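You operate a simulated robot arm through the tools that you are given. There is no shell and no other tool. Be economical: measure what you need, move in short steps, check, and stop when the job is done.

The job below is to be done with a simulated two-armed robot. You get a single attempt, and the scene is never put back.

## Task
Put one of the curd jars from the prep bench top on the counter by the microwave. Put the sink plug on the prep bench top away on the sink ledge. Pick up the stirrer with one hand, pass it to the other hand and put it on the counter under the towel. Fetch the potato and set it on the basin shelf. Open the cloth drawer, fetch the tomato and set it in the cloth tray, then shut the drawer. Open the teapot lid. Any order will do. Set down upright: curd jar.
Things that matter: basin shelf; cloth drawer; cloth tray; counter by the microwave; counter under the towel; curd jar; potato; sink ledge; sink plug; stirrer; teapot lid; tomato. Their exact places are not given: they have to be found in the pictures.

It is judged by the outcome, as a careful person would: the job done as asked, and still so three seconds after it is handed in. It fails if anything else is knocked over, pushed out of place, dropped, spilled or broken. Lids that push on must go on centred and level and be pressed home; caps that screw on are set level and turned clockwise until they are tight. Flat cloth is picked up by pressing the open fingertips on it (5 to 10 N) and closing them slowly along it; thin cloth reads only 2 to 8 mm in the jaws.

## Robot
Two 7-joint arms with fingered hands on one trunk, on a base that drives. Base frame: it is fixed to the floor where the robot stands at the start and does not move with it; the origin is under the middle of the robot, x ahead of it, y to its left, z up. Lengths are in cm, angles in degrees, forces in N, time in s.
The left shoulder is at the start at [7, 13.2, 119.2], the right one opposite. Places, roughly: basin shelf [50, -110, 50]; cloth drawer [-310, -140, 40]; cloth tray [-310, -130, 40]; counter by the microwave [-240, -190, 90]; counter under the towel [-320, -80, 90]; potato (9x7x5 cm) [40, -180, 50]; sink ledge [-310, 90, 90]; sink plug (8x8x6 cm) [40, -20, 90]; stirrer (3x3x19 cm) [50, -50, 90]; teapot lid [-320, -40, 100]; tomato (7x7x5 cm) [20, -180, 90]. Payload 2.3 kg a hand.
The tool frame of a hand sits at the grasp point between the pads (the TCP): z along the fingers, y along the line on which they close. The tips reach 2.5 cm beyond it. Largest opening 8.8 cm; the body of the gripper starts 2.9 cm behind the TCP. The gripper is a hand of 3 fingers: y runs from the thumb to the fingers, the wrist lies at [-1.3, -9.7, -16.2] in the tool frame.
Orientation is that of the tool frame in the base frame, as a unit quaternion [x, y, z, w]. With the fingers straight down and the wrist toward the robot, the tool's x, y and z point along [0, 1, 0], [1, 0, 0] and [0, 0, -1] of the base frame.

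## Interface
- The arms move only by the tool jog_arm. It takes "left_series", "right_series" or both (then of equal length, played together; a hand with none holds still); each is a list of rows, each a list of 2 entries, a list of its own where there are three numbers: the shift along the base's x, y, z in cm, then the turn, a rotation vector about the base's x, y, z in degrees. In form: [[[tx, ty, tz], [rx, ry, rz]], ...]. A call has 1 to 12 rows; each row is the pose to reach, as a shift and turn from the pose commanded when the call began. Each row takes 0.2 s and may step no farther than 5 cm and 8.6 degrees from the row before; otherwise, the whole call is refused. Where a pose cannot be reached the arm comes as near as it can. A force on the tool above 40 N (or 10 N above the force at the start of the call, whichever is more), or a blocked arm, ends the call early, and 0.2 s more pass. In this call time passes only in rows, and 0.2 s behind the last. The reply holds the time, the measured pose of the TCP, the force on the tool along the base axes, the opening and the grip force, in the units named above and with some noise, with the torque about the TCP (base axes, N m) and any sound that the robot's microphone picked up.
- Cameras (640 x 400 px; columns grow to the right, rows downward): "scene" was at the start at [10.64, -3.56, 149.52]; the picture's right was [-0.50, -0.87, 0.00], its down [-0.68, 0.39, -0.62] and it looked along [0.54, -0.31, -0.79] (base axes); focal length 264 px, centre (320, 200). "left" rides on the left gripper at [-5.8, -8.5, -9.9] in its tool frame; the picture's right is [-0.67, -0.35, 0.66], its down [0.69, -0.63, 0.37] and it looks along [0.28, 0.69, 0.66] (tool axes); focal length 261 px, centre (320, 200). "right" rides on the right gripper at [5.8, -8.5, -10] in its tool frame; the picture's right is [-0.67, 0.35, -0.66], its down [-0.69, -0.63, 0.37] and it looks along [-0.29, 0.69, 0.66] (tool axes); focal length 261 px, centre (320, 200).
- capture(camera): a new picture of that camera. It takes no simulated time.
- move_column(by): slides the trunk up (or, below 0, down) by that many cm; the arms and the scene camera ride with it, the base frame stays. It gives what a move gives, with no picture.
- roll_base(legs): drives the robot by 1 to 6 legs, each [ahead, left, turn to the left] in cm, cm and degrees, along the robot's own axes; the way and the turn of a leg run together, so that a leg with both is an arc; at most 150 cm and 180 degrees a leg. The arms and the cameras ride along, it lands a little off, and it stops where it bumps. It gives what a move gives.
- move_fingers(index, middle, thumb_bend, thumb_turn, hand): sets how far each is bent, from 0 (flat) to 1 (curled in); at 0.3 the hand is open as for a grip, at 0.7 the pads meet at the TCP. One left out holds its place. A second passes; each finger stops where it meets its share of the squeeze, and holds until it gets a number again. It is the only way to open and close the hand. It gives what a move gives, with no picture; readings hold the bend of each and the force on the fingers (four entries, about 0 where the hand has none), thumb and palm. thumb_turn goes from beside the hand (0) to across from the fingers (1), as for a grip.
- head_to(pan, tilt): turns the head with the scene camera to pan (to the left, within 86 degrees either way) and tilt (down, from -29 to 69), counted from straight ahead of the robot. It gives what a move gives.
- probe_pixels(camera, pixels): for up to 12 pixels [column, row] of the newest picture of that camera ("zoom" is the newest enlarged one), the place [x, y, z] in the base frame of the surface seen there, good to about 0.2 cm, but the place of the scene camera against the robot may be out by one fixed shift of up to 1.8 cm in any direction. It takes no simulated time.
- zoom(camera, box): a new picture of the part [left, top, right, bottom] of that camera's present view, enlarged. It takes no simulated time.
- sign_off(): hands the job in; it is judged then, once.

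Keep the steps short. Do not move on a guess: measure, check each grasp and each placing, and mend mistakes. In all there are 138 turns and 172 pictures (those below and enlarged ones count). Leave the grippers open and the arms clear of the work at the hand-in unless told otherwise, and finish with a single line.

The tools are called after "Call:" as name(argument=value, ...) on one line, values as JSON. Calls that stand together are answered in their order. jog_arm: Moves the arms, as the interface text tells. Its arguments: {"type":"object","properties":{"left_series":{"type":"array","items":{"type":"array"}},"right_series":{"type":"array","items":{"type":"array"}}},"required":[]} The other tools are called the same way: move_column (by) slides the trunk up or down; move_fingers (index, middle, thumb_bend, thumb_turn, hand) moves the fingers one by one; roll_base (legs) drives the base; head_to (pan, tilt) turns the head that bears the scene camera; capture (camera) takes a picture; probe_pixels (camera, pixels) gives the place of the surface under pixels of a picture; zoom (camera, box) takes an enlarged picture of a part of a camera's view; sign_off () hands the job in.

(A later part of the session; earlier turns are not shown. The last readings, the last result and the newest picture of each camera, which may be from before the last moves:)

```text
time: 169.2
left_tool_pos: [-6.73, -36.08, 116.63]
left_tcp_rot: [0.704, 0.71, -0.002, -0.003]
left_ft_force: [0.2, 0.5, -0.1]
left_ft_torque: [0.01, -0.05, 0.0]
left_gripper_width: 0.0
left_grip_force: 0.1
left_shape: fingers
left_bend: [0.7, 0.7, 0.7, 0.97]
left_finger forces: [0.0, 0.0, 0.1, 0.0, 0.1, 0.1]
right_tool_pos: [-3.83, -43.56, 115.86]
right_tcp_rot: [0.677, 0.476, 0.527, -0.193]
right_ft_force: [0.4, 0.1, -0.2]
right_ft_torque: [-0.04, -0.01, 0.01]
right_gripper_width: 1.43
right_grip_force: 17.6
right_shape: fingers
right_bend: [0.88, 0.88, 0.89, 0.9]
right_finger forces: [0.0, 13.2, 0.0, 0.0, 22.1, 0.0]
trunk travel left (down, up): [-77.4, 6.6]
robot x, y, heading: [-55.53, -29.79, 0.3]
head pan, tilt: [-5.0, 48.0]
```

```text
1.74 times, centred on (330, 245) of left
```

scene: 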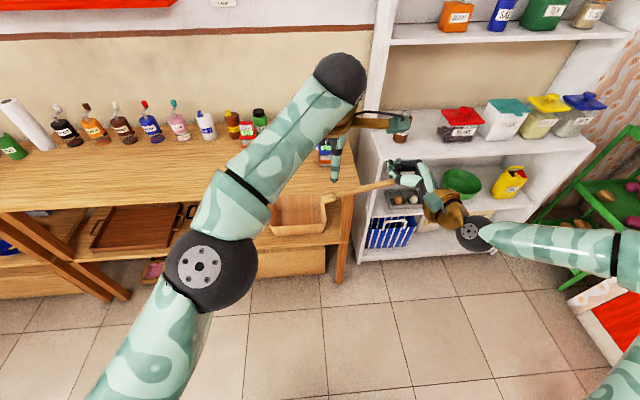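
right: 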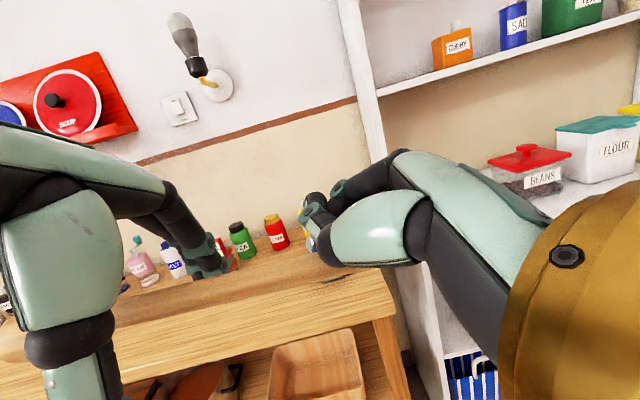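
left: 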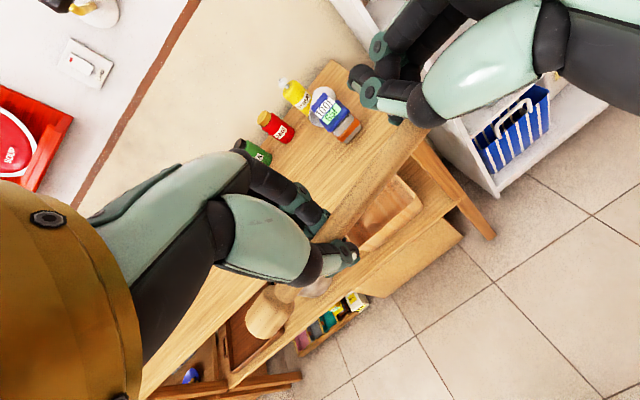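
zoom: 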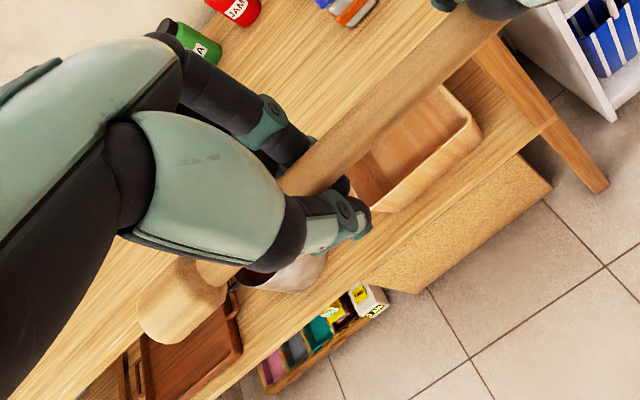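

Still above the tips; try TCP ≈117.15.

Call:
move_fingers(hand="left", index=0.3, middle=0.3, thumb_bend=0.3)

Call:
jog_arm(left_series=[[[0, 0, 0.5], [0, 0, 0]]])

Call:
move_fingers(hand="left", index=0.7, middle=0.7, thumb_bend=0.7)

```text
time: 170.2
left_tool_pos: [-6.75, -36.06, 116.73]
left_tcp_rot: [0.705, 0.71, -0.001, -0.003]
left_ft_force: [-0.8, 0.2, -0.4]
left_ft_torque: [0.0, 0.02, 0.01]
left_gripper_width: 8.44
left_grip_force: 0.0
left_shape: fingers
left_bend: [0.3, 0.3, 0.3, 0.97]
left_finger forces: [0.1, 0.1, 0.1, 0.1, 0.0, 0.0]
right_tool_pos: [-4.01, -43.56, 116.02]
right_tcp_rot: [0.678, 0.477, 0.526, -0.193]
right_ft_force: [0.7, 0.7, -0.9]
right_ft_torque: [0.01, -0.02, -0.02]
right_gripper_width: 1.41
right_grip_force: 17.8
right_shape: fingers
right_bend: [0.88, 0.88, 0.89, 0.9]
right_finger forces: [0.0, 13.1, 0.0, 0.1, 22.1, 0.1]
trunk travel left (down, up): [-77.4, 6.6]
robot x, y, heading: [-55.59, -29.64, 0.3]
head pan, tilt: [-5.0, 48.0]
```

```text
time: 170.6
left_tool_pos: [-6.68, -36.06, 117.28]
left_tcp_rot: [0.704, 0.71, -0.002, -0.002]
left_ft_force: [-0.3, -0.9, 0.8]
left_ft_torque: [0.04, 0.01, 0.03]
left_gripper_width: 8.43
left_grip_force: 0.1
left_shape: fingers
left_bend: [0.3, 0.3, 0.3, 0.97]
left_finger forces: [0.0, 0.0, 0.0, 0.0, 0.0, 0.1]
right_tool_pos: [-3.85, -43.65, 116.01]
right_tcp_rot: [0.677, 0.476, 0.526, -0.193]
right_ft_force: [-0.8, -0.1, 0.0]
right_ft_torque: [-0.04, -0.01, 0.0]
right_gripper_width: 1.44
right_grip_force: 17.9
right_shape: fingers
right_bend: [0.88, 0.88, 0.89, 0.9]
right_finger forces: [0.0, 13.2, 0.0, 0.0, 22.1, 0.0]
trunk travel left (down, up): [-77.4, 6.6]
robot x, y, heading: [-56.17, -30.05, 0.5]
head pan, tilt: [-5.0, 48.0]
```

```text
time: 171.6
left_tool_pos: [-6.62, -35.96, 117.07]
left_tcp_rot: [0.704, 0.71, -0.002, -0.003]
left_ft_force: [0.6, -0.4, -0.1]
left_ft_torque: [-0.01, 0.01, 0.0]
left_gripper_width: 0.0
left_grip_force: 0.7
left_shape: fingers
left_bend: [0.69, 0.7, 0.69, 0.97]
left_finger forces: [0.4, 0.0, 0.0, 0.0, 0.2, 0.0]
right_tool_pos: [-3.92, -43.66, 115.93]
right_tcp_rot: [0.678, 0.476, 0.526, -0.193]
right_ft_force: [-0.6, -0.3, 0.1]
right_ft_torque: [0.02, 0.02, 0.01]
right_gripper_width: 1.43
right_grip_force: 18.0
right_shape: fingers
right_bend: [0.88, 0.88, 0.89, 0.9]
right_finger forces: [0.0, 13.0, 0.1, 0.0, 22.3, 0.1]
trunk travel left (down, up): [-77.4, 6.6]
robot x, y, heading: [-55.8, -30.08, 0.2]
head pan, tilt: [-5.0, 48.0]
```

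Stick is still inside the finger ring; pads meet lower. Try TCP ≈118.3.

Call:
move_fingers(hand="left", index=0.3, middle=0.3, thumb_bend=0.3)

Call:
jog_arm(left_series=[[[0, 0, 1.1], [0, 0, 0]]])

Call:
move_fingers(hand="left", index=0.7, middle=0.7, thumb_bend=0.7)

Call:
zoom(camera="left", box=[220, 130, 440, 360])

```text
time: 172.6
left_tool_pos: [-6.63, -35.98, 117.18]
left_tcp_rot: [0.704, 0.71, -0.002, -0.003]
left_ft_force: [0.0, 0.0, -0.5]
left_ft_torque: [0.02, 0.0, 0.01]
left_gripper_width: 8.45
left_grip_force: 0.1
left_shape: fingers
left_bend: [0.3, 0.3, 0.3, 0.97]
left_finger forces: [0.0, 0.0, 0.1, 0.0, 0.0, 0.0]
right_tool_pos: [-3.98, -43.65, 115.99]
right_tcp_rot: [0.678, 0.476, 0.526, -0.193]
right_ft_force: [0.4, 0.8, -0.3]
right_ft_torque: [0.01, 0.0, -0.01]
right_gripper_width: 1.43
right_grip_force: 17.1
right_shape: fingers
right_bend: [0.88, 0.88, 0.89, 0.9]
right_finger forces: [0.0, 13.0, 0.0, 0.0, 22.1, 0.0]
trunk travel left (down, up): [-77.4, 6.6]
robot x, y, heading: [-55.73, -29.85, 0.6]
head pan, tilt: [-5.0, 48.0]
```

```text
time: 173.0
left_tool_pos: [-6.58, -36.05, 118.23]
left_tcp_rot: [0.704, 0.71, -0.001, -0.004]
left_ft_force: [-0.3, 0.0, 0.1]
left_ft_torque: [-0.02, 0.03, 0.01]
left_gripper_width: 8.43
left_grip_force: 0.1
left_shape: fingers
left_bend: [0.3, 0.3, 0.3, 0.97]
left_finger forces: [0.0, 0.0, 0.2, 0.1, 0.1, 0.0]
right_tool_pos: [-3.91, -43.62, 115.94]
right_tcp_rot: [0.678, 0.476, 0.526, -0.192]
right_ft_force: [0.3, -0.3, -0.1]
right_ft_torque: [-0.02, 0.01, 0.0]
right_gripper_width: 1.44
right_grip_force: 17.8
right_shape: fingers
right_bend: [0.88, 0.88, 0.89, 0.9]
right_finger forces: [0.1, 13.1, 0.1, 0.1, 22.2, 0.1]
trunk travel left (down, up): [-77.4, 6.6]
robot x, y, heading: [-55.66, -29.73, 0.4]
head pan, tilt: [-5.0, 48.0]
```

```text
time: 174.0
left_tool_pos: [-6.65, -36.05, 118.23]
left_tcp_rot: [0.704, 0.71, -0.002, -0.002]
left_ft_force: [-0.2, -0.2, -0.4]
left_ft_torque: [0.04, -0.02, -0.03]
left_gripper_width: 0.6
left_grip_force: 2.7
left_shape: fingers
left_bend: [0.67, 0.68, 0.66, 0.97]
left_finger forces: [1.8, 1.2, 0.1, 0.0, 2.7, 0.1]
right_tool_pos: [-3.94, -43.59, 115.99]
right_tcp_rot: [0.678, 0.476, 0.526, -0.192]
right_ft_force: [-0.3, 0.3, 0.6]
right_ft_torque: [0.01, 0.0, 0.03]
right_gripper_width: 1.44
right_grip_force: 17.4
right_shape: fingers
right_bend: [0.88, 0.88, 0.89, 0.91]
right_finger forces: [0.0, 12.9, 0.1, 0.0, 22.1, 0.1]
trunk travel left (down, up): [-77.4, 6.6]
robot x, y, heading: [-55.87, -29.96, 0.3]
head pan, tilt: [-5.0, 48.0]
```

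```text
1.74 times, centred on (330, 245) of left
```

zoom: 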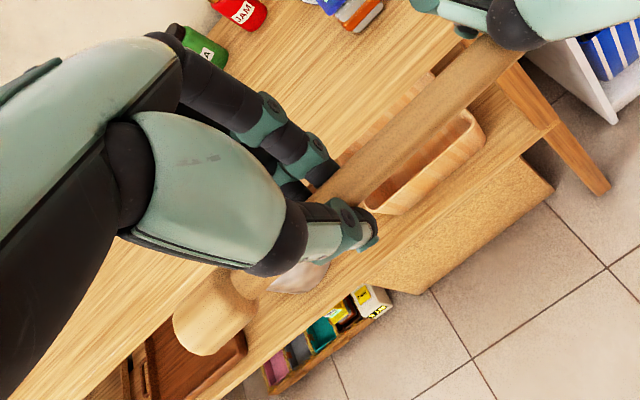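

Now pads hold the shaft. Squeeze a bit more.

Call:
move_fingers(hand="left", index=0.78, middle=0.78, thumb_bend=0.78)

```text
time: 175.0
left_tool_pos: [-6.57, -36.08, 118.24]
left_tcp_rot: [0.704, 0.71, -0.002, -0.003]
left_ft_force: [-1.7, -0.7, 0.5]
left_ft_torque: [-0.02, 0.01, -0.13]
left_gripper_width: 0.05
left_grip_force: 14.6
left_shape: fingers
left_bend: [0.76, 0.77, 0.67, 0.97]
left_finger forces: [7.8, 6.9, 0.0, 0.0, 14.2, 0.0]
right_tool_pos: [-4.0, -43.55, 116.0]
right_tcp_rot: [0.677, 0.476, 0.527, -0.193]
right_ft_force: [1.8, 0.9, 0.5]
right_ft_torque: [0.03, 0.02, -0.04]
right_gripper_width: 1.41
right_grip_force: 1.2
right_shape: fingers
right_bend: [0.88, 0.89, 0.89, 0.91]
right_finger forces: [0.0, 3.5, 0.0, 0.0, 0.2, 0.0]
trunk travel left (down, up): [-77.4, 6.6]
robot x, y, heading: [-55.78, -29.79, 0.2]
head pan, tilt: [-5.0, 48.0]
```

Left holds with 14.6 N. Release right and withdraw along the stick (−y).

Call:
move_fingers(hand="right", index=0.3, middle=0.3, thumb_bend=0.3)

Call:
jog_arm(right_series=[[[0, -4, 0], [0, 0, 0]], [[-1, -8, 0], [0, 0, 0]], [[-2, -11, 0], [0, 0, 0]]])

Call:
capture(camera="left")

Call:
capture(camera="scene")

```text
time: 176.0
left_tool_pos: [-6.56, -36.05, 118.22]
left_tcp_rot: [0.704, 0.71, -0.001, -0.003]
left_ft_force: [-0.7, 0.6, -0.5]
left_ft_torque: [0.05, 0.0, -0.05]
left_gripper_width: 0.01
left_grip_force: 0.1
left_shape: fingers
left_bend: [0.77, 0.78, 0.72, 0.97]
left_finger forces: [0.0, 1.0, 0.1, 0.1, 0.0, 0.0]
right_tool_pos: [-3.91, -43.66, 115.9]
right_tcp_rot: [0.678, 0.476, 0.527, -0.192]
right_ft_force: [-0.6, -0.5, -0.7]
right_ft_torque: [0.01, 0.0, -0.05]
right_gripper_width: 8.26
right_grip_force: 0.4
right_shape: fingers
right_bend: [0.3, 0.3, 0.32, 0.97]
right_finger forces: [0.1, 0.0, 0.1, 0.0, 1.1, 0.0]
trunk travel left (down, up): [-77.4, 6.6]
robot x, y, heading: [-55.7, -29.74, 0.5]
head pan, tilt: [-5.0, 48.0]
```

```text
time: 176.8
left_tool_pos: [-6.83, -36.13, 118.23]
left_tcp_rot: [0.705, 0.71, -0.001, -0.002]
left_ft_force: [0.4, 0.8, -0.2]
left_ft_torque: [0.0, -0.01, 0.02]
left_gripper_width: 0.0
left_grip_force: 0.0
left_shape: fingers
left_bend: [0.77, 0.78, 0.72, 0.97]
left_finger forces: [0.0, 0.0, 0.0, 0.0, 0.1, 0.1]
right_tool_pos: [-6.06, -54.65, 116.1]
right_tcp_rot: [0.677, 0.476, 0.527, -0.192]
right_ft_force: [-0.2, -0.4, 0.5]
right_ft_torque: [0.02, 0.01, 0.01]
right_gripper_width: 8.46
right_grip_force: 0.1
right_shape: fingers
right_bend: [0.3, 0.3, 0.3, 0.97]
right_finger forces: [0.0, 0.1, 0.1, 0.1, 0.0, 0.1]
trunk travel left (down, up): [-77.4, 6.6]
robot x, y, heading: [-55.45, -29.76, 0.5]
head pan, tilt: [-5.0, 48.0]
```

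```text
63 pictures are left
```

left: 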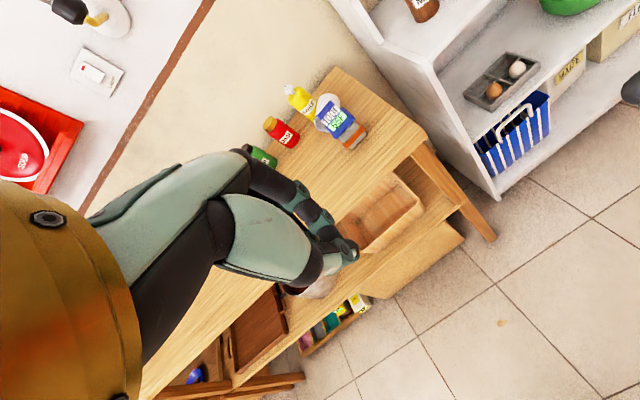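

```text
62 pictures are left
```

scene: 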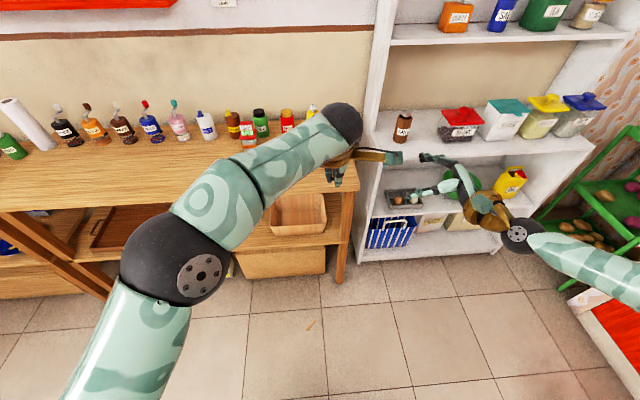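

The stirrer slipped out. Find it.

Call:
zoom(camera="scene", box=[250, 260, 400, 400])

Call:
head_to(pan=-15, tilt=66)

Call:
capture(camera="scene")

```text
2.86 times, centred on (325, 330) of scene
```

zoom: 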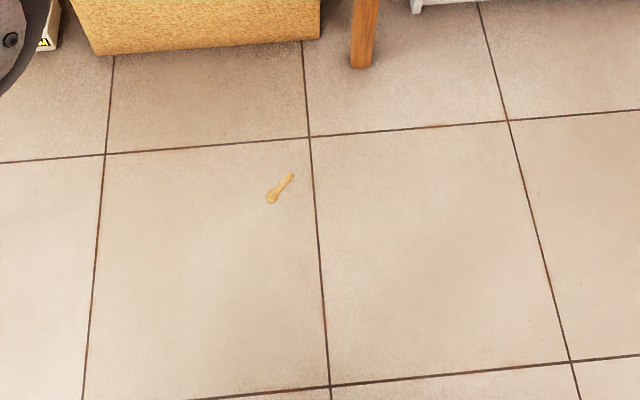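

```text
time: 177.6
left_tool_pos: [-6.64, -36.07, 118.22]
left_tcp_rot: [0.704, 0.71, -0.001, -0.003]
left_ft_force: [0.1, 0.6, 0.5]
left_ft_torque: [0.0, -0.03, -0.01]
left_gripper_width: 0.01
left_grip_force: 0.1
left_shape: fingers
left_bend: [0.77, 0.78, 0.72, 0.97]
left_finger forces: [0.1, 0.1, 0.0, 0.1, 0.0, 0.0]
right_tool_pos: [-5.96, -54.35, 115.95]
right_tcp_rot: [0.677, 0.477, 0.527, -0.193]
right_ft_force: [-0.5, 0.4, 0.0]
right_ft_torque: [-0.01, 0.01, 0.02]
right_gripper_width: 8.44
right_grip_force: 0.0
right_shape: fingers
right_bend: [0.3, 0.3, 0.3, 0.97]
right_finger forces: [0.1, 0.0, 0.0, 0.0, 0.0, 0.1]
trunk travel left (down, up): [-77.4, 6.6]
robot x, y, heading: [-55.74, -30.04, 0.4]
head pan, tilt: [-15.0, 66.0]
```

```text
60 pictures are left
```

scene: 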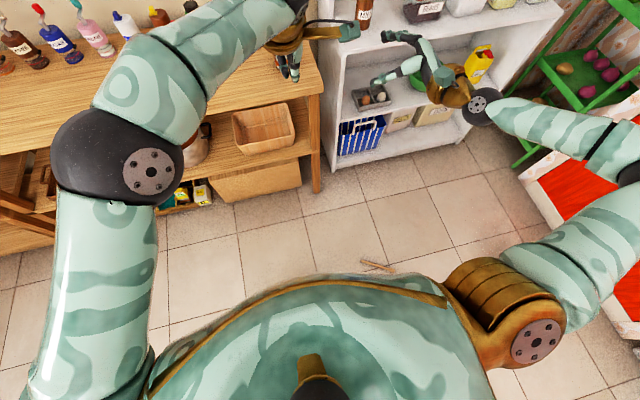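

It rolled on the floor to about pixel (375,266). Measure where it is.

Call:
zoom(camera="scene", box=[330, 235, 420, 285])

Call:
probe_pixels(camera="scene", pixels=[[366, 263], [375, 265], [385, 268], [392, 270]])

```text
7.11 times, centred on (375, 260) of scene
```

zoom: 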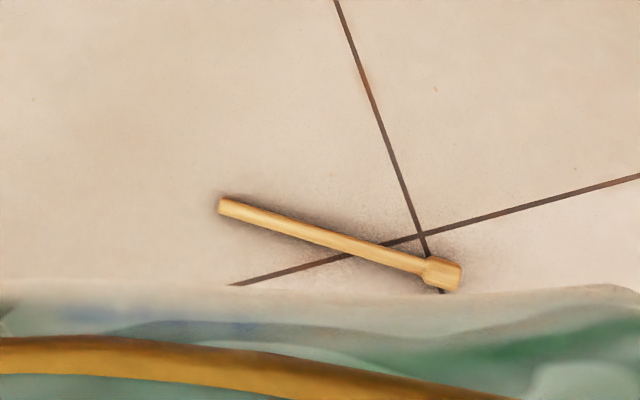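

```text
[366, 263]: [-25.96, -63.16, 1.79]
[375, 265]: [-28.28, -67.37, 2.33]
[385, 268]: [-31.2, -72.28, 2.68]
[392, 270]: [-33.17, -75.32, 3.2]
```

It came to rest near (-25,-61)→(-33.5,-76) on the floor. Restore right hand to vertical, open left, then reposition to pick it up (and redo the handover).

Call:
jog_arm(right_series=[[[-1, 1, 0], [-6.91, 3.18, 1.98]], [[-2, 2, 0], [-13.8, 6.36, 3.96]], [[-3, 3, 0], [-20.7, 9.5, 5.9]], [[-4, 4, 0], [-27.6, 12.7, 7.9]], [[-5, 5, 0], [-34.6, 15.9, 9.9]], [[-6, 6, 0], [-41.5, 19.1, 11.9]], [[-7, 6.5, 0], [-48.4, 22.2, 13.8]], [[-8, 7, 0], [-55.3, 25.4, 15.8]], [[-9, 7.5, 0], [-62.2, 28.6, 17.8]]], left_series=[[[0, 2, 0], [0, 0, 0]], [[0, 4, 0], [0, 0, 0]], [[0, 6, 0], [0, 0, 0]], [[-1, 8, 0], [0, 0, 0]], [[-2, 10, 0], [0, 0, 0]], [[-3, 12, 0], [0, 0, 0]], [[-4, 14, 0], [0, 0, 0]], [[-5, 16, 0], [0, 0, 0]], [[-6, 18, 0], [0, 0, 0]]])

Call:
move_fingers(hand="left", index=0.3, middle=0.3, thumb_bend=0.3)

Call:
roll_base(legs=[[1, -16, 0], [0, 0, -30]])

Call:
move_column(by=-60)

Call:
capture(camera="right")

```text
time: 179.6
left_tool_pos: [-12.94, -17.77, 118.33]
left_tcp_rot: [0.704, 0.71, -0.002, -0.001]
left_ft_force: [-0.3, -0.4, -0.1]
left_ft_torque: [-0.03, -0.01, 0.02]
left_gripper_width: 0.0
left_grip_force: 0.0
left_shape: fingers
left_bend: [0.77, 0.78, 0.72, 0.97]
left_finger forces: [0.0, 0.0, 0.0, 0.0, 0.0, 0.0]
right_tool_pos: [-14.92, -46.9, 115.93]
right_tcp_rot: [0.704, 0.71, -0.001, 0.002]
right_ft_force: [1.4, 0.1, 0.3]
right_ft_torque: [-0.02, -0.01, -0.01]
right_gripper_width: 8.46
right_grip_force: 0.0
right_shape: fingers
right_bend: [0.3, 0.3, 0.3, 0.97]
right_finger forces: [0.1, 0.1, 0.0, 0.0, 0.1, 0.1]
trunk travel left (down, up): [-77.4, 6.6]
robot x, y, heading: [-55.64, -29.44, 0.5]
head pan, tilt: [-15.0, 66.0]
```

```text
time: 180.6
left_tool_pos: [-12.85, -18.11, 118.2]
left_tcp_rot: [0.703, 0.711, -0.001, -0.002]
left_ft_force: [0.4, 0.0, -1.1]
left_ft_torque: [-0.03, 0.0, -0.01]
left_gripper_width: 8.44
left_grip_force: 0.0
left_shape: fingers
left_bend: [0.3, 0.3, 0.3, 0.97]
left_finger forces: [0.0, 0.1, 0.1, 0.1, 0.0, 0.0]
right_tool_pos: [-14.85, -47.15, 115.87]
right_tcp_rot: [0.704, 0.71, 0.0, 0.0]
right_ft_force: [0.5, 0.1, 0.3]
right_ft_torque: [0.01, -0.04, -0.03]
right_gripper_width: 8.42
right_grip_force: 0.0
right_shape: fingers
right_bend: [0.3, 0.3, 0.3, 0.97]
right_finger forces: [0.0, 0.0, 0.1, 0.0, 0.1, 0.1]
trunk travel left (down, up): [-77.4, 6.6]
robot x, y, heading: [-55.7, -30.02, 0.5]
head pan, tilt: [-15.0, 66.0]
```

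```text
time: 183.5
left_tool_pos: [-11.55, -57.36, 118.3]
left_tcp_rot: [0.865, 0.502, -0.002, -0.004]
left_ft_force: [0.5, -0.1, -0.4]
left_ft_torque: [0.01, -0.01, -0.03]
left_gripper_width: 8.46
left_grip_force: 0.0
left_shape: fingers
left_bend: [0.3, 0.3, 0.3, 0.97]
left_finger forces: [0.1, 0.0, 0.0, 0.0, 0.0, 0.0]
right_tool_pos: [-27.93, -81.4, 115.88]
right_tcp_rot: [0.865, 0.502, 0.0, 0.0]
right_ft_force: [0.3, 0.3, -0.3]
right_ft_torque: [-0.01, -0.02, -0.01]
right_gripper_width: 8.45
right_grip_force: 0.0
right_shape: fingers
right_bend: [0.3, 0.3, 0.3, 0.97]
right_finger forces: [0.0, 0.0, 0.1, 0.0, 0.0, 0.0]
trunk travel left (down, up): [-77.4, 6.6]
robot x, y, heading: [-54.55, -46.15, -29.7]
head pan, tilt: [-15.0, 66.0]
```

```text
refused: -60 is not a number from -40 to 40
```

```text
58 pictures are left
```

right: 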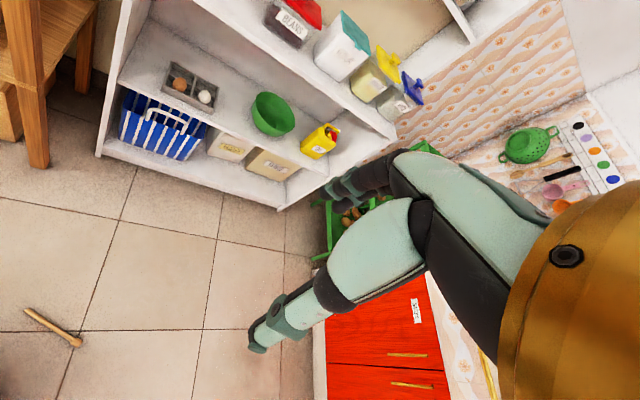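

Call:
probe_pixels(camera="right", pixels=[[27, 312], [40, 320], [50, 326], [60, 332], [68, 338], [77, 343]])

Call:
move_column(by=-40)

Call:
move_column(by=-20)

```text
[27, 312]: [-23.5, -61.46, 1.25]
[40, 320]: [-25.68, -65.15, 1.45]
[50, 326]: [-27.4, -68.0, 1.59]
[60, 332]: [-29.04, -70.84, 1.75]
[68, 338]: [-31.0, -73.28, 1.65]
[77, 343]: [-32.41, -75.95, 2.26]
```

```text
time: 187.4
left_tool_pos: [-11.46, -57.32, 78.18]
left_tcp_rot: [0.865, 0.502, -0.001, -0.003]
left_ft_force: [0.3, -0.7, 1.0]
left_ft_torque: [-0.03, 0.02, -0.04]
left_gripper_width: 8.41
left_grip_force: 0.0
left_shape: fingers
left_bend: [0.3, 0.3, 0.3, 0.97]
left_finger forces: [0.0, 0.0, 0.0, 0.1, 0.0, 0.0]
right_tool_pos: [-27.92, -81.5, 75.91]
right_tcp_rot: [0.865, 0.502, -0.001, 0.0]
right_ft_force: [0.3, -0.2, 0.2]
right_ft_torque: [0.02, 0.0, 0.0]
right_gripper_width: 8.45
right_grip_force: 0.0
right_shape: fingers
right_bend: [0.3, 0.3, 0.3, 0.97]
right_finger forces: [0.0, 0.1, 0.1, 0.0, 0.0, 0.1]
trunk travel left (down, up): [-37.4, 46.6]
robot x, y, heading: [-54.61, -46.23, -29.6]
head pan, tilt: [-15.0, 66.0]
```

```text
time: 189.5
left_tool_pos: [-11.51, -57.41, 58.13]
left_tcp_rot: [0.865, 0.502, -0.001, -0.004]
left_ft_force: [-0.2, -0.5, -0.6]
left_ft_torque: [0.0, -0.02, -0.02]
left_gripper_width: 8.44
left_grip_force: 0.1
left_shape: fingers
left_bend: [0.3, 0.3, 0.3, 0.97]
left_finger forces: [0.0, 0.0, 0.0, 0.0, 0.1, 0.0]
right_tool_pos: [-28.03, -81.38, 55.83]
right_tcp_rot: [0.865, 0.502, 0.0, 0.0]
right_ft_force: [0.1, 0.2, 0.7]
right_ft_torque: [0.0, -0.02, -0.03]
right_gripper_width: 8.46
right_grip_force: 0.1
right_shape: fingers
right_bend: [0.3, 0.3, 0.3, 0.97]
right_finger forces: [0.0, 0.0, 0.0, 0.1, 0.1, 0.0]
trunk travel left (down, up): [-17.4, 66.6]
robot x, y, heading: [-54.68, -45.92, -29.9]
head pan, tilt: [-15.0, 66.0]
```

Stick axis angle −121°; grip point (-29.2,-70.8), target TCP z≈2.8. Lower the rest of the column and jog down.

Call:
move_column(by=-17)

Call:
jog_arm(right_series=[[[0, 2, -4], [0, 0, 0]], [[0, 4, -8], [0, 0, 0]], [[0, 6, -12], [0, 0, 0]], [[-0.5, 8, -16], [0, 0, 0]], [[-1, 10, -20], [0, 0, 0]], [[-1.2, 10.6, -24.5], [0, 0, -1.8]], [[-1.2, 10.6, -28], [0, 0, -1.8]]])

Call:
capture(camera="right")

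```text
time: 191.5
left_tool_pos: [-11.63, -57.33, 41.37]
left_tcp_rot: [0.865, 0.502, -0.001, -0.004]
left_ft_force: [-0.8, -0.9, -0.1]
left_ft_torque: [0.01, 0.01, 0.02]
left_gripper_width: 8.44
left_grip_force: 0.1
left_shape: fingers
left_bend: [0.3, 0.3, 0.3, 0.97]
left_finger forces: [0.0, 0.1, 0.0, 0.1, 0.0, 0.1]
right_tool_pos: [-28.0, -81.42, 38.85]
right_tcp_rot: [0.864, 0.503, 0.001, 0.0]
right_ft_force: [-0.6, 0.8, -0.3]
right_ft_torque: [-0.01, 0.01, -0.04]
right_gripper_width: 8.42
right_grip_force: 0.1
right_shape: fingers
right_bend: [0.3, 0.3, 0.3, 0.97]
right_finger forces: [0.0, 0.0, 0.1, 0.0, 0.0, 0.1]
trunk travel left (down, up): [-0.4, 83.6]
robot x, y, heading: [-54.33, -45.84, -29.8]
head pan, tilt: [-15.0, 66.0]
```

```text
time: 193.1
left_tool_pos: [-11.67, -57.36, 41.23]
left_tcp_rot: [0.865, 0.502, -0.001, -0.004]
left_ft_force: [-0.6, 0.0, 1.0]
left_ft_torque: [-0.01, -0.04, 0.01]
left_gripper_width: 8.46
left_grip_force: 0.1
left_shape: fingers
left_bend: [0.3, 0.3, 0.3, 0.97]
left_finger forces: [0.0, 0.1, 0.0, 0.0, 0.0, 0.0]
right_tool_pos: [-29.11, -70.89, 10.84]
right_tcp_rot: [0.872, 0.489, 0.0, -0.001]
right_ft_force: [-0.6, -0.4, -0.6]
right_ft_torque: [0.0, 0.01, -0.01]
right_gripper_width: 8.45
right_grip_force: 0.1
right_shape: fingers
right_bend: [0.3, 0.3, 0.3, 0.97]
right_finger forces: [0.0, 0.0, 0.1, 0.0, 0.0, 0.0]
trunk travel left (down, up): [-0.4, 83.6]
robot x, y, heading: [-54.81, -46.1, -29.9]
head pan, tilt: [-15.0, 66.0]
```

```text
57 pictures are left
```

right: 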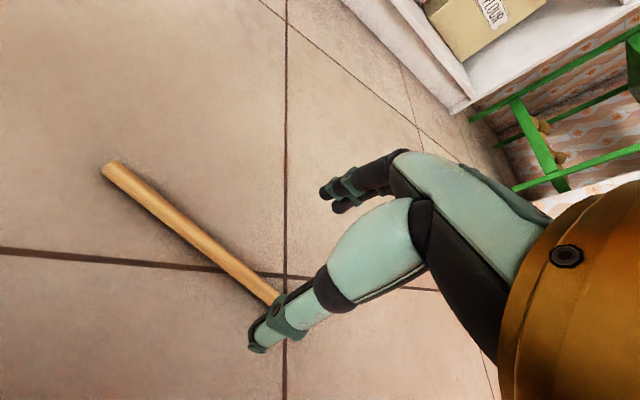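

Call:
probe_pixels(camera="right", pixels=[[115, 172], [150, 200], [190, 232], [230, 263], [260, 287], [270, 296]])

```text
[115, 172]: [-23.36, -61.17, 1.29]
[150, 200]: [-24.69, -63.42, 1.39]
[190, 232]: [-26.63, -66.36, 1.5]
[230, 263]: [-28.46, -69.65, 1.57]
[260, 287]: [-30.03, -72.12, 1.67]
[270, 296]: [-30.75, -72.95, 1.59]
```

Aligned with the shaft. Descend to z≈2.8 and close.

Call:
jog_arm(right_series=[[[0, 0, -3.5], [0, 0, 0]], [[0, 0, -6.5], [0, 0, 0]], [[0, 0, -8.0], [0, 0, 0]]])

Call:
move_fingers(hand="right", index=0.7, middle=0.7, thumb_bend=0.7)

```text
time: 193.9
left_tool_pos: [-11.62, -57.4, 41.27]
left_tcp_rot: [0.865, 0.502, 0.0, -0.003]
left_ft_force: [-0.1, -0.2, 0.1]
left_ft_torque: [-0.02, 0.0, -0.01]
left_gripper_width: 8.45
left_grip_force: 0.1
left_shape: fingers
left_bend: [0.3, 0.3, 0.3, 0.97]
left_finger forces: [0.0, 0.0, 0.1, 0.1, 0.0, 0.0]
right_tool_pos: [-29.03, -70.85, 2.91]
right_tcp_rot: [0.873, 0.488, 0.0, 0.0]
right_ft_force: [0.3, -0.1, -0.1]
right_ft_torque: [-0.02, 0.0, -0.03]
right_gripper_width: 8.43
right_grip_force: 0.0
right_shape: fingers
right_bend: [0.3, 0.3, 0.3, 0.97]
right_finger forces: [0.1, 0.0, 0.0, 0.1, 0.1, 0.0]
trunk travel left (down, up): [-0.4, 83.6]
robot x, y, heading: [-54.49, -46.22, -30.0]
head pan, tilt: [-15.0, 66.0]
```

```text
time: 194.9
left_tool_pos: [-11.65, -57.35, 41.16]
left_tcp_rot: [0.865, 0.502, -0.001, -0.003]
left_ft_force: [-0.1, 0.4, 0.7]
left_ft_torque: [-0.01, 0.02, 0.0]
left_gripper_width: 8.47
left_grip_force: 0.0
left_shape: fingers
left_bend: [0.3, 0.3, 0.3, 0.97]
left_finger forces: [0.0, 0.0, 0.0, 0.1, 0.0, 0.0]
right_tool_pos: [-28.98, -70.78, 2.85]
right_tcp_rot: [0.872, 0.489, 0.001, 0.0]
right_ft_force: [-0.1, 0.3, 0.3]
right_ft_torque: [0.01, -0.01, 0.0]
right_gripper_width: 0.65
right_grip_force: 3.0
right_shape: fingers
right_bend: [0.67, 0.69, 0.66, 0.97]
right_finger forces: [2.1, 0.9, 0.0, 0.0, 3.1, 0.0]
trunk travel left (down, up): [-0.4, 83.6]
robot x, y, heading: [-54.72, -45.86, -30.0]
head pan, tilt: [-15.0, 66.0]
```

Weak contact like before; stick sits slightly too deep. Open, raise 0.5 cm, close again.

Call:
move_fingers(hand="right", index=0.4, middle=0.4, thumb_bend=0.4)

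Call:
jog_arm(right_series=[[[-0.1, 0, 0.5], [0, 0, 0]]])

Call:
move_fingers(hand="right", index=0.7, middle=0.7, thumb_bend=0.7)

```text
time: 195.9
left_tool_pos: [-11.64, -57.37, 41.22]
left_tcp_rot: [0.864, 0.503, -0.002, -0.004]
left_ft_force: [0.3, -0.1, -0.2]
left_ft_torque: [0.01, 0.0, -0.02]
left_gripper_width: 8.44
left_grip_force: 0.0
left_shape: fingers
left_bend: [0.3, 0.3, 0.3, 0.97]
left_finger forces: [0.1, 0.0, 0.0, 0.1, 0.1, 0.0]
right_tool_pos: [-29.03, -70.88, 2.87]
right_tcp_rot: [0.873, 0.488, 0.0, 0.0]
right_ft_force: [-0.6, 0.1, 0.3]
right_ft_torque: [0.0, 0.02, 0.0]
right_gripper_width: 6.3
right_grip_force: 0.0
right_shape: fingers
right_bend: [0.4, 0.4, 0.4, 0.97]
right_finger forces: [0.0, 0.0, 0.0, 0.1, 0.0, 0.1]
trunk travel left (down, up): [-0.4, 83.6]
robot x, y, heading: [-54.81, -46.07, -29.6]
head pan, tilt: [-15.0, 66.0]
```

```text
time: 196.3
left_tool_pos: [-11.6, -57.33, 41.24]
left_tcp_rot: [0.865, 0.502, -0.001, -0.004]
left_ft_force: [-0.2, 0.4, 0.6]
left_ft_torque: [-0.05, 0.01, 0.02]
left_gripper_width: 8.45
left_grip_force: 0.1
left_shape: fingers
left_bend: [0.3, 0.3, 0.3, 0.97]
left_finger forces: [0.1, 0.1, 0.1, 0.0, 0.1, 0.0]
right_tool_pos: [-29.24, -70.72, 3.46]
right_tcp_rot: [0.872, 0.489, 0.0, -0.001]
right_ft_force: [0.1, -0.1, 0.1]
right_ft_torque: [-0.01, 0.0, 0.0]
right_gripper_width: 6.31
right_grip_force: 0.0
right_shape: fingers
right_bend: [0.4, 0.4, 0.4, 0.97]
right_finger forces: [0.0, 0.0, 0.0, 0.0, 0.0, 0.0]
trunk travel left (down, up): [-0.4, 83.6]
robot x, y, heading: [-54.77, -45.95, -29.7]
head pan, tilt: [-15.0, 66.0]
```

```text
time: 197.3
left_tool_pos: [-11.52, -57.25, 41.26]
left_tcp_rot: [0.865, 0.501, -0.001, -0.003]
left_ft_force: [0.3, 0.8, 0.2]
left_ft_torque: [0.01, 0.0, -0.01]
left_gripper_width: 8.43
left_grip_force: 0.0
left_shape: fingers
left_bend: [0.3, 0.3, 0.3, 0.97]
left_finger forces: [0.1, 0.0, 0.1, 0.0, 0.0, 0.1]
right_tool_pos: [-29.13, -70.85, 3.31]
right_tcp_rot: [0.873, 0.488, 0.0, 0.0]
right_ft_force: [-0.2, -0.3, 1.6]
right_ft_torque: [0.01, 0.03, 0.01]
right_gripper_width: 0.53
right_grip_force: 2.4
right_shape: fingers
right_bend: [0.67, 0.69, 0.67, 0.97]
right_finger forces: [1.8, 0.9, 0.0, 0.0, 2.6, 0.0]
trunk travel left (down, up): [-0.4, 83.6]
robot x, y, heading: [-54.54, -45.87, -29.8]
head pan, tilt: [-15.0, 66.0]
```

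Squeeze harder and test-lift 6 cm.

Call:
move_fingers(hand="right", index=0.76, middle=0.76, thumb_bend=0.76)

Call:
jog_arm(right_series=[[[0, 0, 1.5], [0, 0, 0]], [[0, 0, 3], [0, 0, 0]], [[0, 0, 4.5], [0, 0, 0]], [[0, 0, 6], [0, 0, 0]]])

Call:
capture(camera="right")

```text
time: 198.3
left_tool_pos: [-11.66, -57.36, 41.29]
left_tcp_rot: [0.865, 0.502, 0.0, -0.003]
left_ft_force: [-0.2, -0.5, 0.1]
left_ft_torque: [0.0, -0.01, 0.01]
left_gripper_width: 8.44
left_grip_force: 0.0
left_shape: fingers
left_bend: [0.3, 0.3, 0.3, 0.97]
left_finger forces: [0.0, 0.1, 0.1, 0.1, 0.0, 0.0]
right_tool_pos: [-29.18, -70.81, 3.29]
right_tcp_rot: [0.873, 0.488, 0.0, 0.0]
right_ft_force: [0.0, 0.0, 0.1]
right_ft_torque: [0.01, 0.01, -0.01]
right_gripper_width: 0.2
right_grip_force: 8.6
right_shape: fingers
right_bend: [0.74, 0.76, 0.68, 0.97]
right_finger forces: [8.5, 0.0, 0.1, 0.0, 8.2, 0.1]
trunk travel left (down, up): [-0.4, 83.6]
robot x, y, heading: [-54.97, -46.17, -29.9]
head pan, tilt: [-15.0, 66.0]
```

```text
time: 199.3
left_tool_pos: [-11.51, -57.35, 41.22]
left_tcp_rot: [0.865, 0.502, -0.001, -0.003]
left_ft_force: [0.6, 0.2, 0.6]
left_ft_torque: [0.04, -0.01, 0.02]
left_gripper_width: 8.44
left_grip_force: 0.0
left_shape: fingers
left_bend: [0.3, 0.3, 0.3, 0.97]
left_finger forces: [0.1, 0.0, 0.0, 0.0, 0.0, 0.0]
right_tool_pos: [-29.16, -70.85, 9.35]
right_tcp_rot: [0.873, 0.488, 0.0, 0.0]
right_ft_force: [-0.2, -0.1, -0.7]
right_ft_torque: [0.03, 0.01, -0.02]
right_gripper_width: 0.19
right_grip_force: 8.2
right_shape: fingers
right_bend: [0.74, 0.76, 0.68, 0.97]
right_finger forces: [8.7, 0.1, 0.0, 0.0, 8.0, 0.0]
trunk travel left (down, up): [-0.4, 83.6]
robot x, y, heading: [-54.6, -46.04, -30.0]
head pan, tilt: [-15.0, 66.0]
```

```text
56 pictures are left
```

right: 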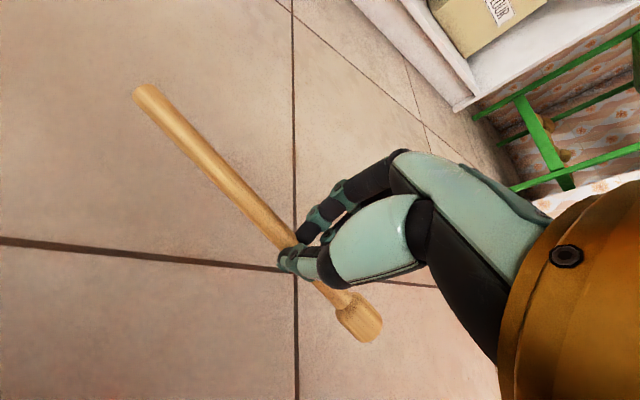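

Lifted cleanly. Raise it, and pitch the right hand 60° about the stick so it comes from behind, leaving the top free for the left hand.

Call:
jog_arm(right_series=[[[0, 0, 4], [0, 0, 0]], [[0, 0, 8], [0, 0, 0]], [[1, 0, 11], [-3.75, -6.5, 0]], [[2, 0, 14], [-7.5, -13, 0]], [[3.5, -0.1, 16], [-11.25, -19.5, 0]], [[5, -0.2, 18], [-15, -26, 0]], [[6, -0.3, 20], [-18.75, -32.5, 0]], [[7, -0.4, 21], [-22.5, -39, 0]], [[8, -0.5, 21], [-26.25, -45.5, 0]], [[8.9, -0.5, 21], [-30, -52, 0]]])

Call:
capture(camera="right")

```text
time: 201.5
left_tool_pos: [-11.54, -57.41, 41.16]
left_tcp_rot: [0.865, 0.503, -0.001, -0.004]
left_ft_force: [-0.3, -0.2, 0.5]
left_ft_torque: [0.0, -0.02, -0.02]
left_gripper_width: 8.45
left_grip_force: 0.1
left_shape: fingers
left_bend: [0.3, 0.3, 0.3, 0.97]
left_finger forces: [0.0, 0.0, 0.0, 0.0, 0.0, 0.0]
right_tool_pos: [-20.32, -71.45, 30.28]
right_tcp_rot: [0.755, 0.423, 0.257, 0.43]
right_ft_force: [-0.9, -0.1, -0.4]
right_ft_torque: [0.01, 0.01, 0.02]
right_gripper_width: 0.0
right_grip_force: 0.1
right_shape: fingers
right_bend: [0.75, 0.76, 0.72, 0.97]
right_finger forces: [0.0, 0.1, 0.0, 0.0, 0.1, 0.1]
trunk travel left (down, up): [-0.4, 83.6]
robot x, y, heading: [-54.92, -45.86, -29.6]
head pan, tilt: [-15.0, 66.0]
```

```text
55 pictures are left
```

right: 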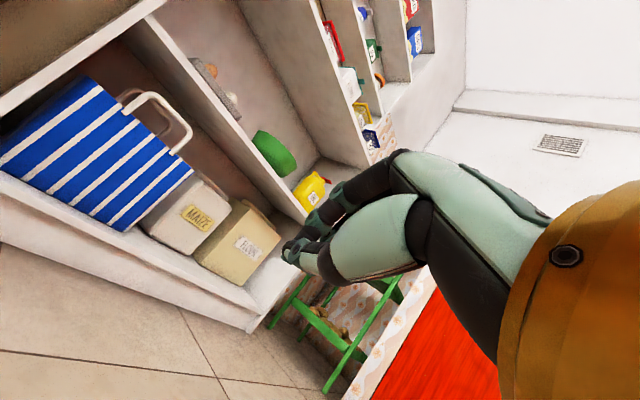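

It slipped out during the pitch (tip pinch was too weak). New plan: right pinches the thick head vertically; left comes pitched from behind and clamps the shaft in its fist. Restore right hand and find the stirrer.

Call:
jog_arm(right_series=[[[-1, 0, 0], [3.75, 6.5, 0]], [[-2, 0, 0], [7.5, 13, 0]], [[-3, 0, 0], [11.25, 19.5, 0]], [[-4, 0, 0], [15, 26, 0]], [[-5, 0, 0], [18.75, 32.5, 0]], [[-6, 0, 0], [22.5, 39, 0]], [[-7, 0, 0], [26.25, 45.5, 0]], [[-8, 0, 0], [30, 52, 0]]])

Call:
move_fingers(hand="right", index=0.3, middle=0.3, thumb_bend=0.3)

Call:
head_to(pan=-10, tilt=45)

Call:
capture(camera="scene")

```text
time: 203.3
left_tool_pos: [-11.59, -57.32, 41.28]
left_tcp_rot: [0.865, 0.503, -0.001, -0.004]
left_ft_force: [-0.7, 0.1, -0.1]
left_ft_torque: [0.03, -0.02, 0.01]
left_gripper_width: 8.44
left_grip_force: 0.1
left_shape: fingers
left_bend: [0.3, 0.3, 0.3, 0.97]
left_finger forces: [0.0, 0.0, 0.1, 0.0, 0.1, 0.1]
right_tool_pos: [-28.22, -71.27, 30.35]
right_tcp_rot: [0.873, 0.489, -0.001, 0.0]
right_ft_force: [-0.6, 0.1, -0.2]
right_ft_torque: [0.0, 0.01, 0.02]
right_gripper_width: 0.0
right_grip_force: 0.1
right_shape: fingers
right_bend: [0.75, 0.76, 0.72, 0.97]
right_finger forces: [0.0, 0.1, 0.1, 0.0, 0.0, 0.1]
trunk travel left (down, up): [-0.4, 83.6]
robot x, y, heading: [-54.66, -45.84, -29.9]
head pan, tilt: [-15.0, 66.0]
```

```text
time: 204.3
left_tool_pos: [-11.6, -57.4, 41.09]
left_tcp_rot: [0.865, 0.502, -0.001, -0.004]
left_ft_force: [0.4, 0.2, 0.2]
left_ft_torque: [-0.02, -0.03, 0.01]
left_gripper_width: 8.45
left_grip_force: 0.0
left_shape: fingers
left_bend: [0.3, 0.3, 0.3, 0.97]
left_finger forces: [0.1, 0.1, 0.0, 0.1, 0.0, 0.0]
right_tool_pos: [-28.32, -71.33, 30.45]
right_tcp_rot: [0.873, 0.488, 0.0, 0.0]
right_ft_force: [-1.2, -0.4, -0.2]
right_ft_torque: [0.02, 0.01, 0.05]
right_gripper_width: 8.47
right_grip_force: 0.1
right_shape: fingers
right_bend: [0.3, 0.3, 0.3, 0.97]
right_finger forces: [0.1, 0.0, 0.1, 0.0, 0.0, 0.0]
trunk travel left (down, up): [-0.4, 83.6]
robot x, y, heading: [-54.96, -45.77, -29.7]
head pan, tilt: [-15.0, 66.0]
```

```text
time: 205.1
left_tool_pos: [-11.53, -57.51, 41.32]
left_tcp_rot: [0.865, 0.502, -0.002, -0.003]
left_ft_force: [0.2, 0.1, 0.7]
left_ft_torque: [0.02, -0.02, -0.03]
left_gripper_width: 8.44
left_grip_force: 0.0
left_shape: fingers
left_bend: [0.3, 0.3, 0.3, 0.97]
left_finger forces: [0.0, 0.0, 0.0, 0.0, 0.0, 0.1]
right_tool_pos: [-28.36, -71.23, 30.24]
right_tcp_rot: [0.873, 0.488, 0.001, 0.0]
right_ft_force: [0.1, -0.2, -0.3]
right_ft_torque: [-0.03, -0.02, 0.01]
right_gripper_width: 8.43
right_grip_force: 0.0
right_shape: fingers
right_bend: [0.3, 0.3, 0.3, 0.97]
right_finger forces: [0.0, 0.0, 0.0, 0.1, 0.0, 0.0]
trunk travel left (down, up): [-0.4, 83.6]
robot x, y, heading: [-54.99, -46.26, -29.9]
head pan, tilt: [-10.0, 45.0]
```

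```text
54 pictures are left
```

scene: 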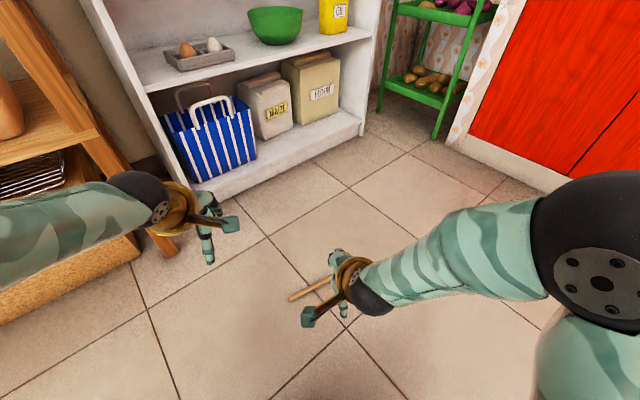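

Call:
capture(camera="right")

```text
53 pictures are left
```

right: 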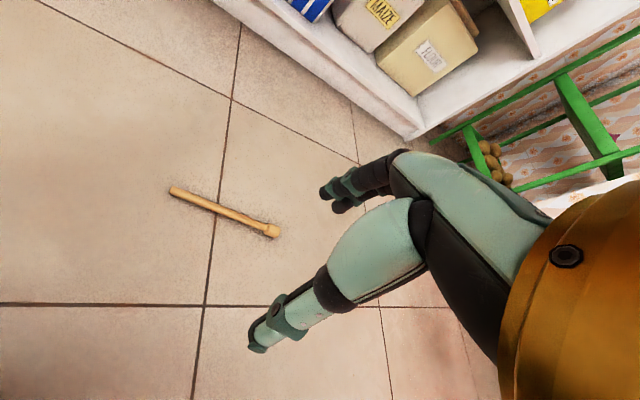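

Call:
probe_pixels(camera="right", pixels=[[174, 191], [200, 201], [230, 213], [255, 223], [263, 226], [268, 229], [275, 232]])

```text
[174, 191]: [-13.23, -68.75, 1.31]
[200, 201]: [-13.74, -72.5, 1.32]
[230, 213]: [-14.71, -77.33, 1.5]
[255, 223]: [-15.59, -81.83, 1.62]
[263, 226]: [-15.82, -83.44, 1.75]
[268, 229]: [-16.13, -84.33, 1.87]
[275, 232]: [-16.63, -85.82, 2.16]
```

Stirrer now from (-13.2,-68.7) to head (-16.5,-86). Reposition so it lies across in front, head to the right.

Call:
roll_base(legs=[[0, -12.6, 0], [16, 0, 0], [0, 0, 18.5]])

Call:
capture(camera="right")

```text
time: 208.4
left_tool_pos: [-2.59, -62.09, 41.28]
left_tcp_rot: [0.772, 0.636, -0.001, -0.003]
left_ft_force: [-0.4, 0.0, -0.7]
left_ft_torque: [0.03, 0.01, -0.05]
left_gripper_width: 8.44
left_grip_force: 0.1
left_shape: fingers
left_bend: [0.3, 0.3, 0.3, 0.97]
left_finger forces: [0.0, 0.1, 0.1, 0.1, 0.1, 0.0]
right_tool_pos: [-13.92, -80.62, 30.37]
right_tcp_rot: [0.782, 0.623, 0.0, 0.0]
right_ft_force: [0.5, -0.4, 0.0]
right_ft_torque: [0.02, 0.02, 0.0]
right_gripper_width: 8.42
right_grip_force: 0.1
right_shape: fingers
right_bend: [0.3, 0.3, 0.3, 0.97]
right_finger forces: [0.0, 0.0, 0.1, 0.0, 0.0, 0.1]
trunk travel left (down, up): [-0.4, 83.6]
robot x, y, heading: [-46.86, -64.85, -11.1]
head pan, tilt: [-10.0, 45.0]
```

```text
52 pictures are left
```

right: 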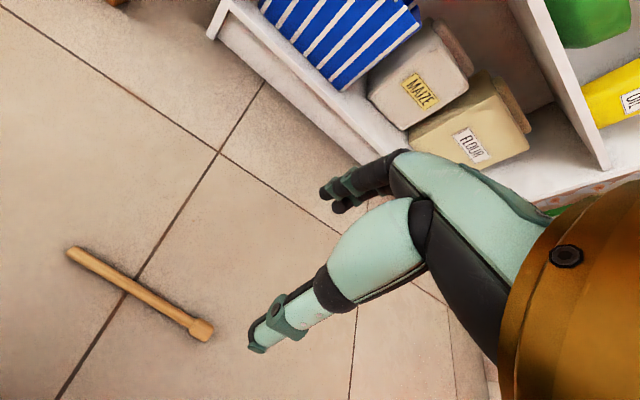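

Call:
probe_pixels(camera="right", pixels=[[75, 254], [130, 287], [175, 314], [192, 322], [200, 328], [207, 334]])

```text
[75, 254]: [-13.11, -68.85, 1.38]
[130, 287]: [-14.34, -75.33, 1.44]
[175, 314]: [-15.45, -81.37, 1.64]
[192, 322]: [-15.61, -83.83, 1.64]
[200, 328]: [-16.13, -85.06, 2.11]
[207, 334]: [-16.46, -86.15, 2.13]
```

Move right hand over the head and down to z≈2.9.

Call:
jog_arm(right_series=[[[-1, -2, -3.5], [0, 0, 2.4]], [[-2, -4, -7], [0, 0, 2.4]], [[-2.1, -4.4, -11.5], [0, 0, 2.4]], [[-2.1, -4.4, -16], [0, 0, 2.4]], [[-2.1, -4.4, -20.5], [0, 0, 2.4]], [[-2.1, -4.4, -24.5], [0, 0, 2.4]], [[-2.1, -4.4, -27.5], [0, 0, 2.4]]])

Call:
move_fingers(hand="right", index=0.66, middle=0.66, thumb_bend=0.66)

```text
time: 210.0
left_tool_pos: [-2.55, -62.13, 41.32]
left_tcp_rot: [0.772, 0.636, -0.002, -0.003]
left_ft_force: [0.5, 0.5, 0.0]
left_ft_torque: [0.0, 0.02, 0.02]
left_gripper_width: 8.44
left_grip_force: 0.0
left_shape: fingers
left_bend: [0.3, 0.3, 0.3, 0.97]
left_finger forces: [0.0, 0.0, 0.0, 0.0, 0.0, 0.0]
right_tool_pos: [-15.97, -85.15, 3.03]
right_tcp_rot: [0.769, 0.639, -0.001, -0.001]
right_ft_force: [-0.8, 0.3, -0.1]
right_ft_torque: [0.0, 0.0, 0.01]
right_gripper_width: 8.45
right_grip_force: 0.0
right_shape: fingers
right_bend: [0.3, 0.3, 0.3, 0.97]
right_finger forces: [0.1, 0.0, 0.0, 0.0, 0.0, 0.1]
trunk travel left (down, up): [-0.4, 83.6]
robot x, y, heading: [-47.14, -65.15, -11.5]
head pan, tilt: [-10.0, 45.0]
```

```text
time: 211.0
left_tool_pos: [-2.56, -62.25, 41.22]
left_tcp_rot: [0.773, 0.635, -0.002, -0.004]
left_ft_force: [-0.6, -0.8, 1.2]
left_ft_torque: [0.03, 0.0, 0.0]
left_gripper_width: 8.45
left_grip_force: 0.1
left_shape: fingers
left_bend: [0.3, 0.3, 0.3, 0.97]
left_finger forces: [0.0, 0.1, 0.1, 0.0, 0.0, 0.1]
right_tool_pos: [-16.09, -85.07, 3.07]
right_tcp_rot: [0.769, 0.64, 0.0, 0.0]
right_ft_force: [-0.3, 0.3, 0.7]
right_ft_torque: [-0.01, 0.02, 0.0]
right_gripper_width: 1.45
right_grip_force: 2.9
right_shape: fingers
right_bend: [0.63, 0.64, 0.62, 0.97]
right_finger forces: [1.7, 1.4, 0.0, 0.1, 3.2, 0.1]
trunk travel left (down, up): [-0.4, 83.6]
robot x, y, heading: [-47.18, -64.99, -11.2]
head pan, tilt: [-10.0, 45.0]
```

Good three-finger contact on the head. Firm slightly and lift.

Call:
move_fingers(hand="right", index=0.68, middle=0.68, thumb_bend=0.7)

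Call:
jog_arm(right_series=[[[0, 0, 2], [0, 0, 0]], [[0, 0, 4], [0, 0, 0]], [[0, 0, 7], [0, 0, 0]], [[0, 0, 10], [0, 0, 0]], [[0, 0, 13], [0, 0, 0]], [[0, 0, 16], [0, 0, 0]], [[0, 0, 19], [0, 0, 0]], [[0, 0, 22], [0, 0, 0]], [[0, 0, 25], [0, 0, 0]]])

Call:
capture(camera="right")

```text
time: 212.0
left_tool_pos: [-2.61, -62.04, 41.23]
left_tcp_rot: [0.773, 0.635, -0.001, -0.004]
left_ft_force: [-0.3, 0.2, 0.1]
left_ft_torque: [-0.04, -0.01, 0.0]
left_gripper_width: 8.43
left_grip_force: 0.0
left_shape: fingers
left_bend: [0.3, 0.3, 0.3, 0.97]
left_finger forces: [0.0, 0.0, 0.0, 0.0, 0.0, 0.0]
right_tool_pos: [-16.05, -85.14, 3.09]
right_tcp_rot: [0.769, 0.639, -0.001, 0.0]
right_ft_force: [-0.3, -0.1, 0.1]
right_ft_torque: [0.04, -0.02, 0.01]
right_gripper_width: 1.4
right_grip_force: 5.0
right_shape: fingers
right_bend: [0.64, 0.65, 0.63, 0.97]
right_finger forces: [3.4, 2.1, 0.0, 0.0, 5.5, 0.0]
trunk travel left (down, up): [-0.4, 83.6]
robot x, y, heading: [-47.08, -65.07, -11.2]
head pan, tilt: [-10.0, 45.0]
```

```text
time: 214.0
left_tool_pos: [-2.64, -62.13, 41.21]
left_tcp_rot: [0.773, 0.635, -0.001, -0.003]
left_ft_force: [-0.4, -0.2, 0.8]
left_ft_torque: [-0.03, 0.03, 0.0]
left_gripper_width: 8.41
left_grip_force: 0.1
left_shape: fingers
left_bend: [0.3, 0.3, 0.3, 0.97]
left_finger forces: [0.0, 0.1, 0.1, 0.0, 0.0, 0.1]
right_tool_pos: [-16.17, -85.34, 27.78]
right_tcp_rot: [0.769, 0.639, -0.001, -0.001]
right_ft_force: [0.2, -0.6, -1.7]
right_ft_torque: [-0.01, 0.0, -0.01]
right_gripper_width: 1.38
right_grip_force: 5.0
right_shape: fingers
right_bend: [0.64, 0.66, 0.63, 0.97]
right_finger forces: [3.2, 2.2, 0.1, 0.1, 5.3, 0.1]
trunk travel left (down, up): [-0.4, 83.6]
robot x, y, heading: [-47.16, -65.17, -11.2]
head pan, tilt: [-10.0, 45.0]
```

```text
51 pictures are left
```

right: 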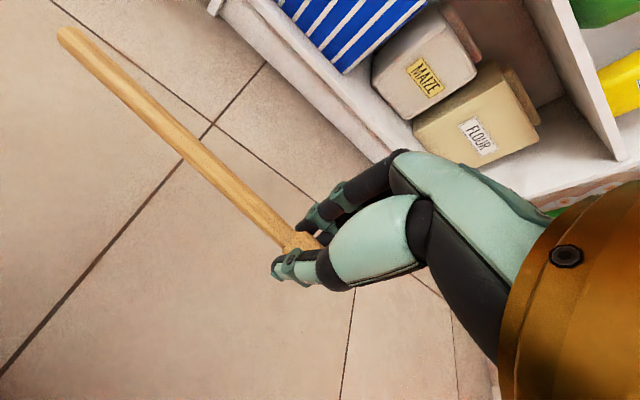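

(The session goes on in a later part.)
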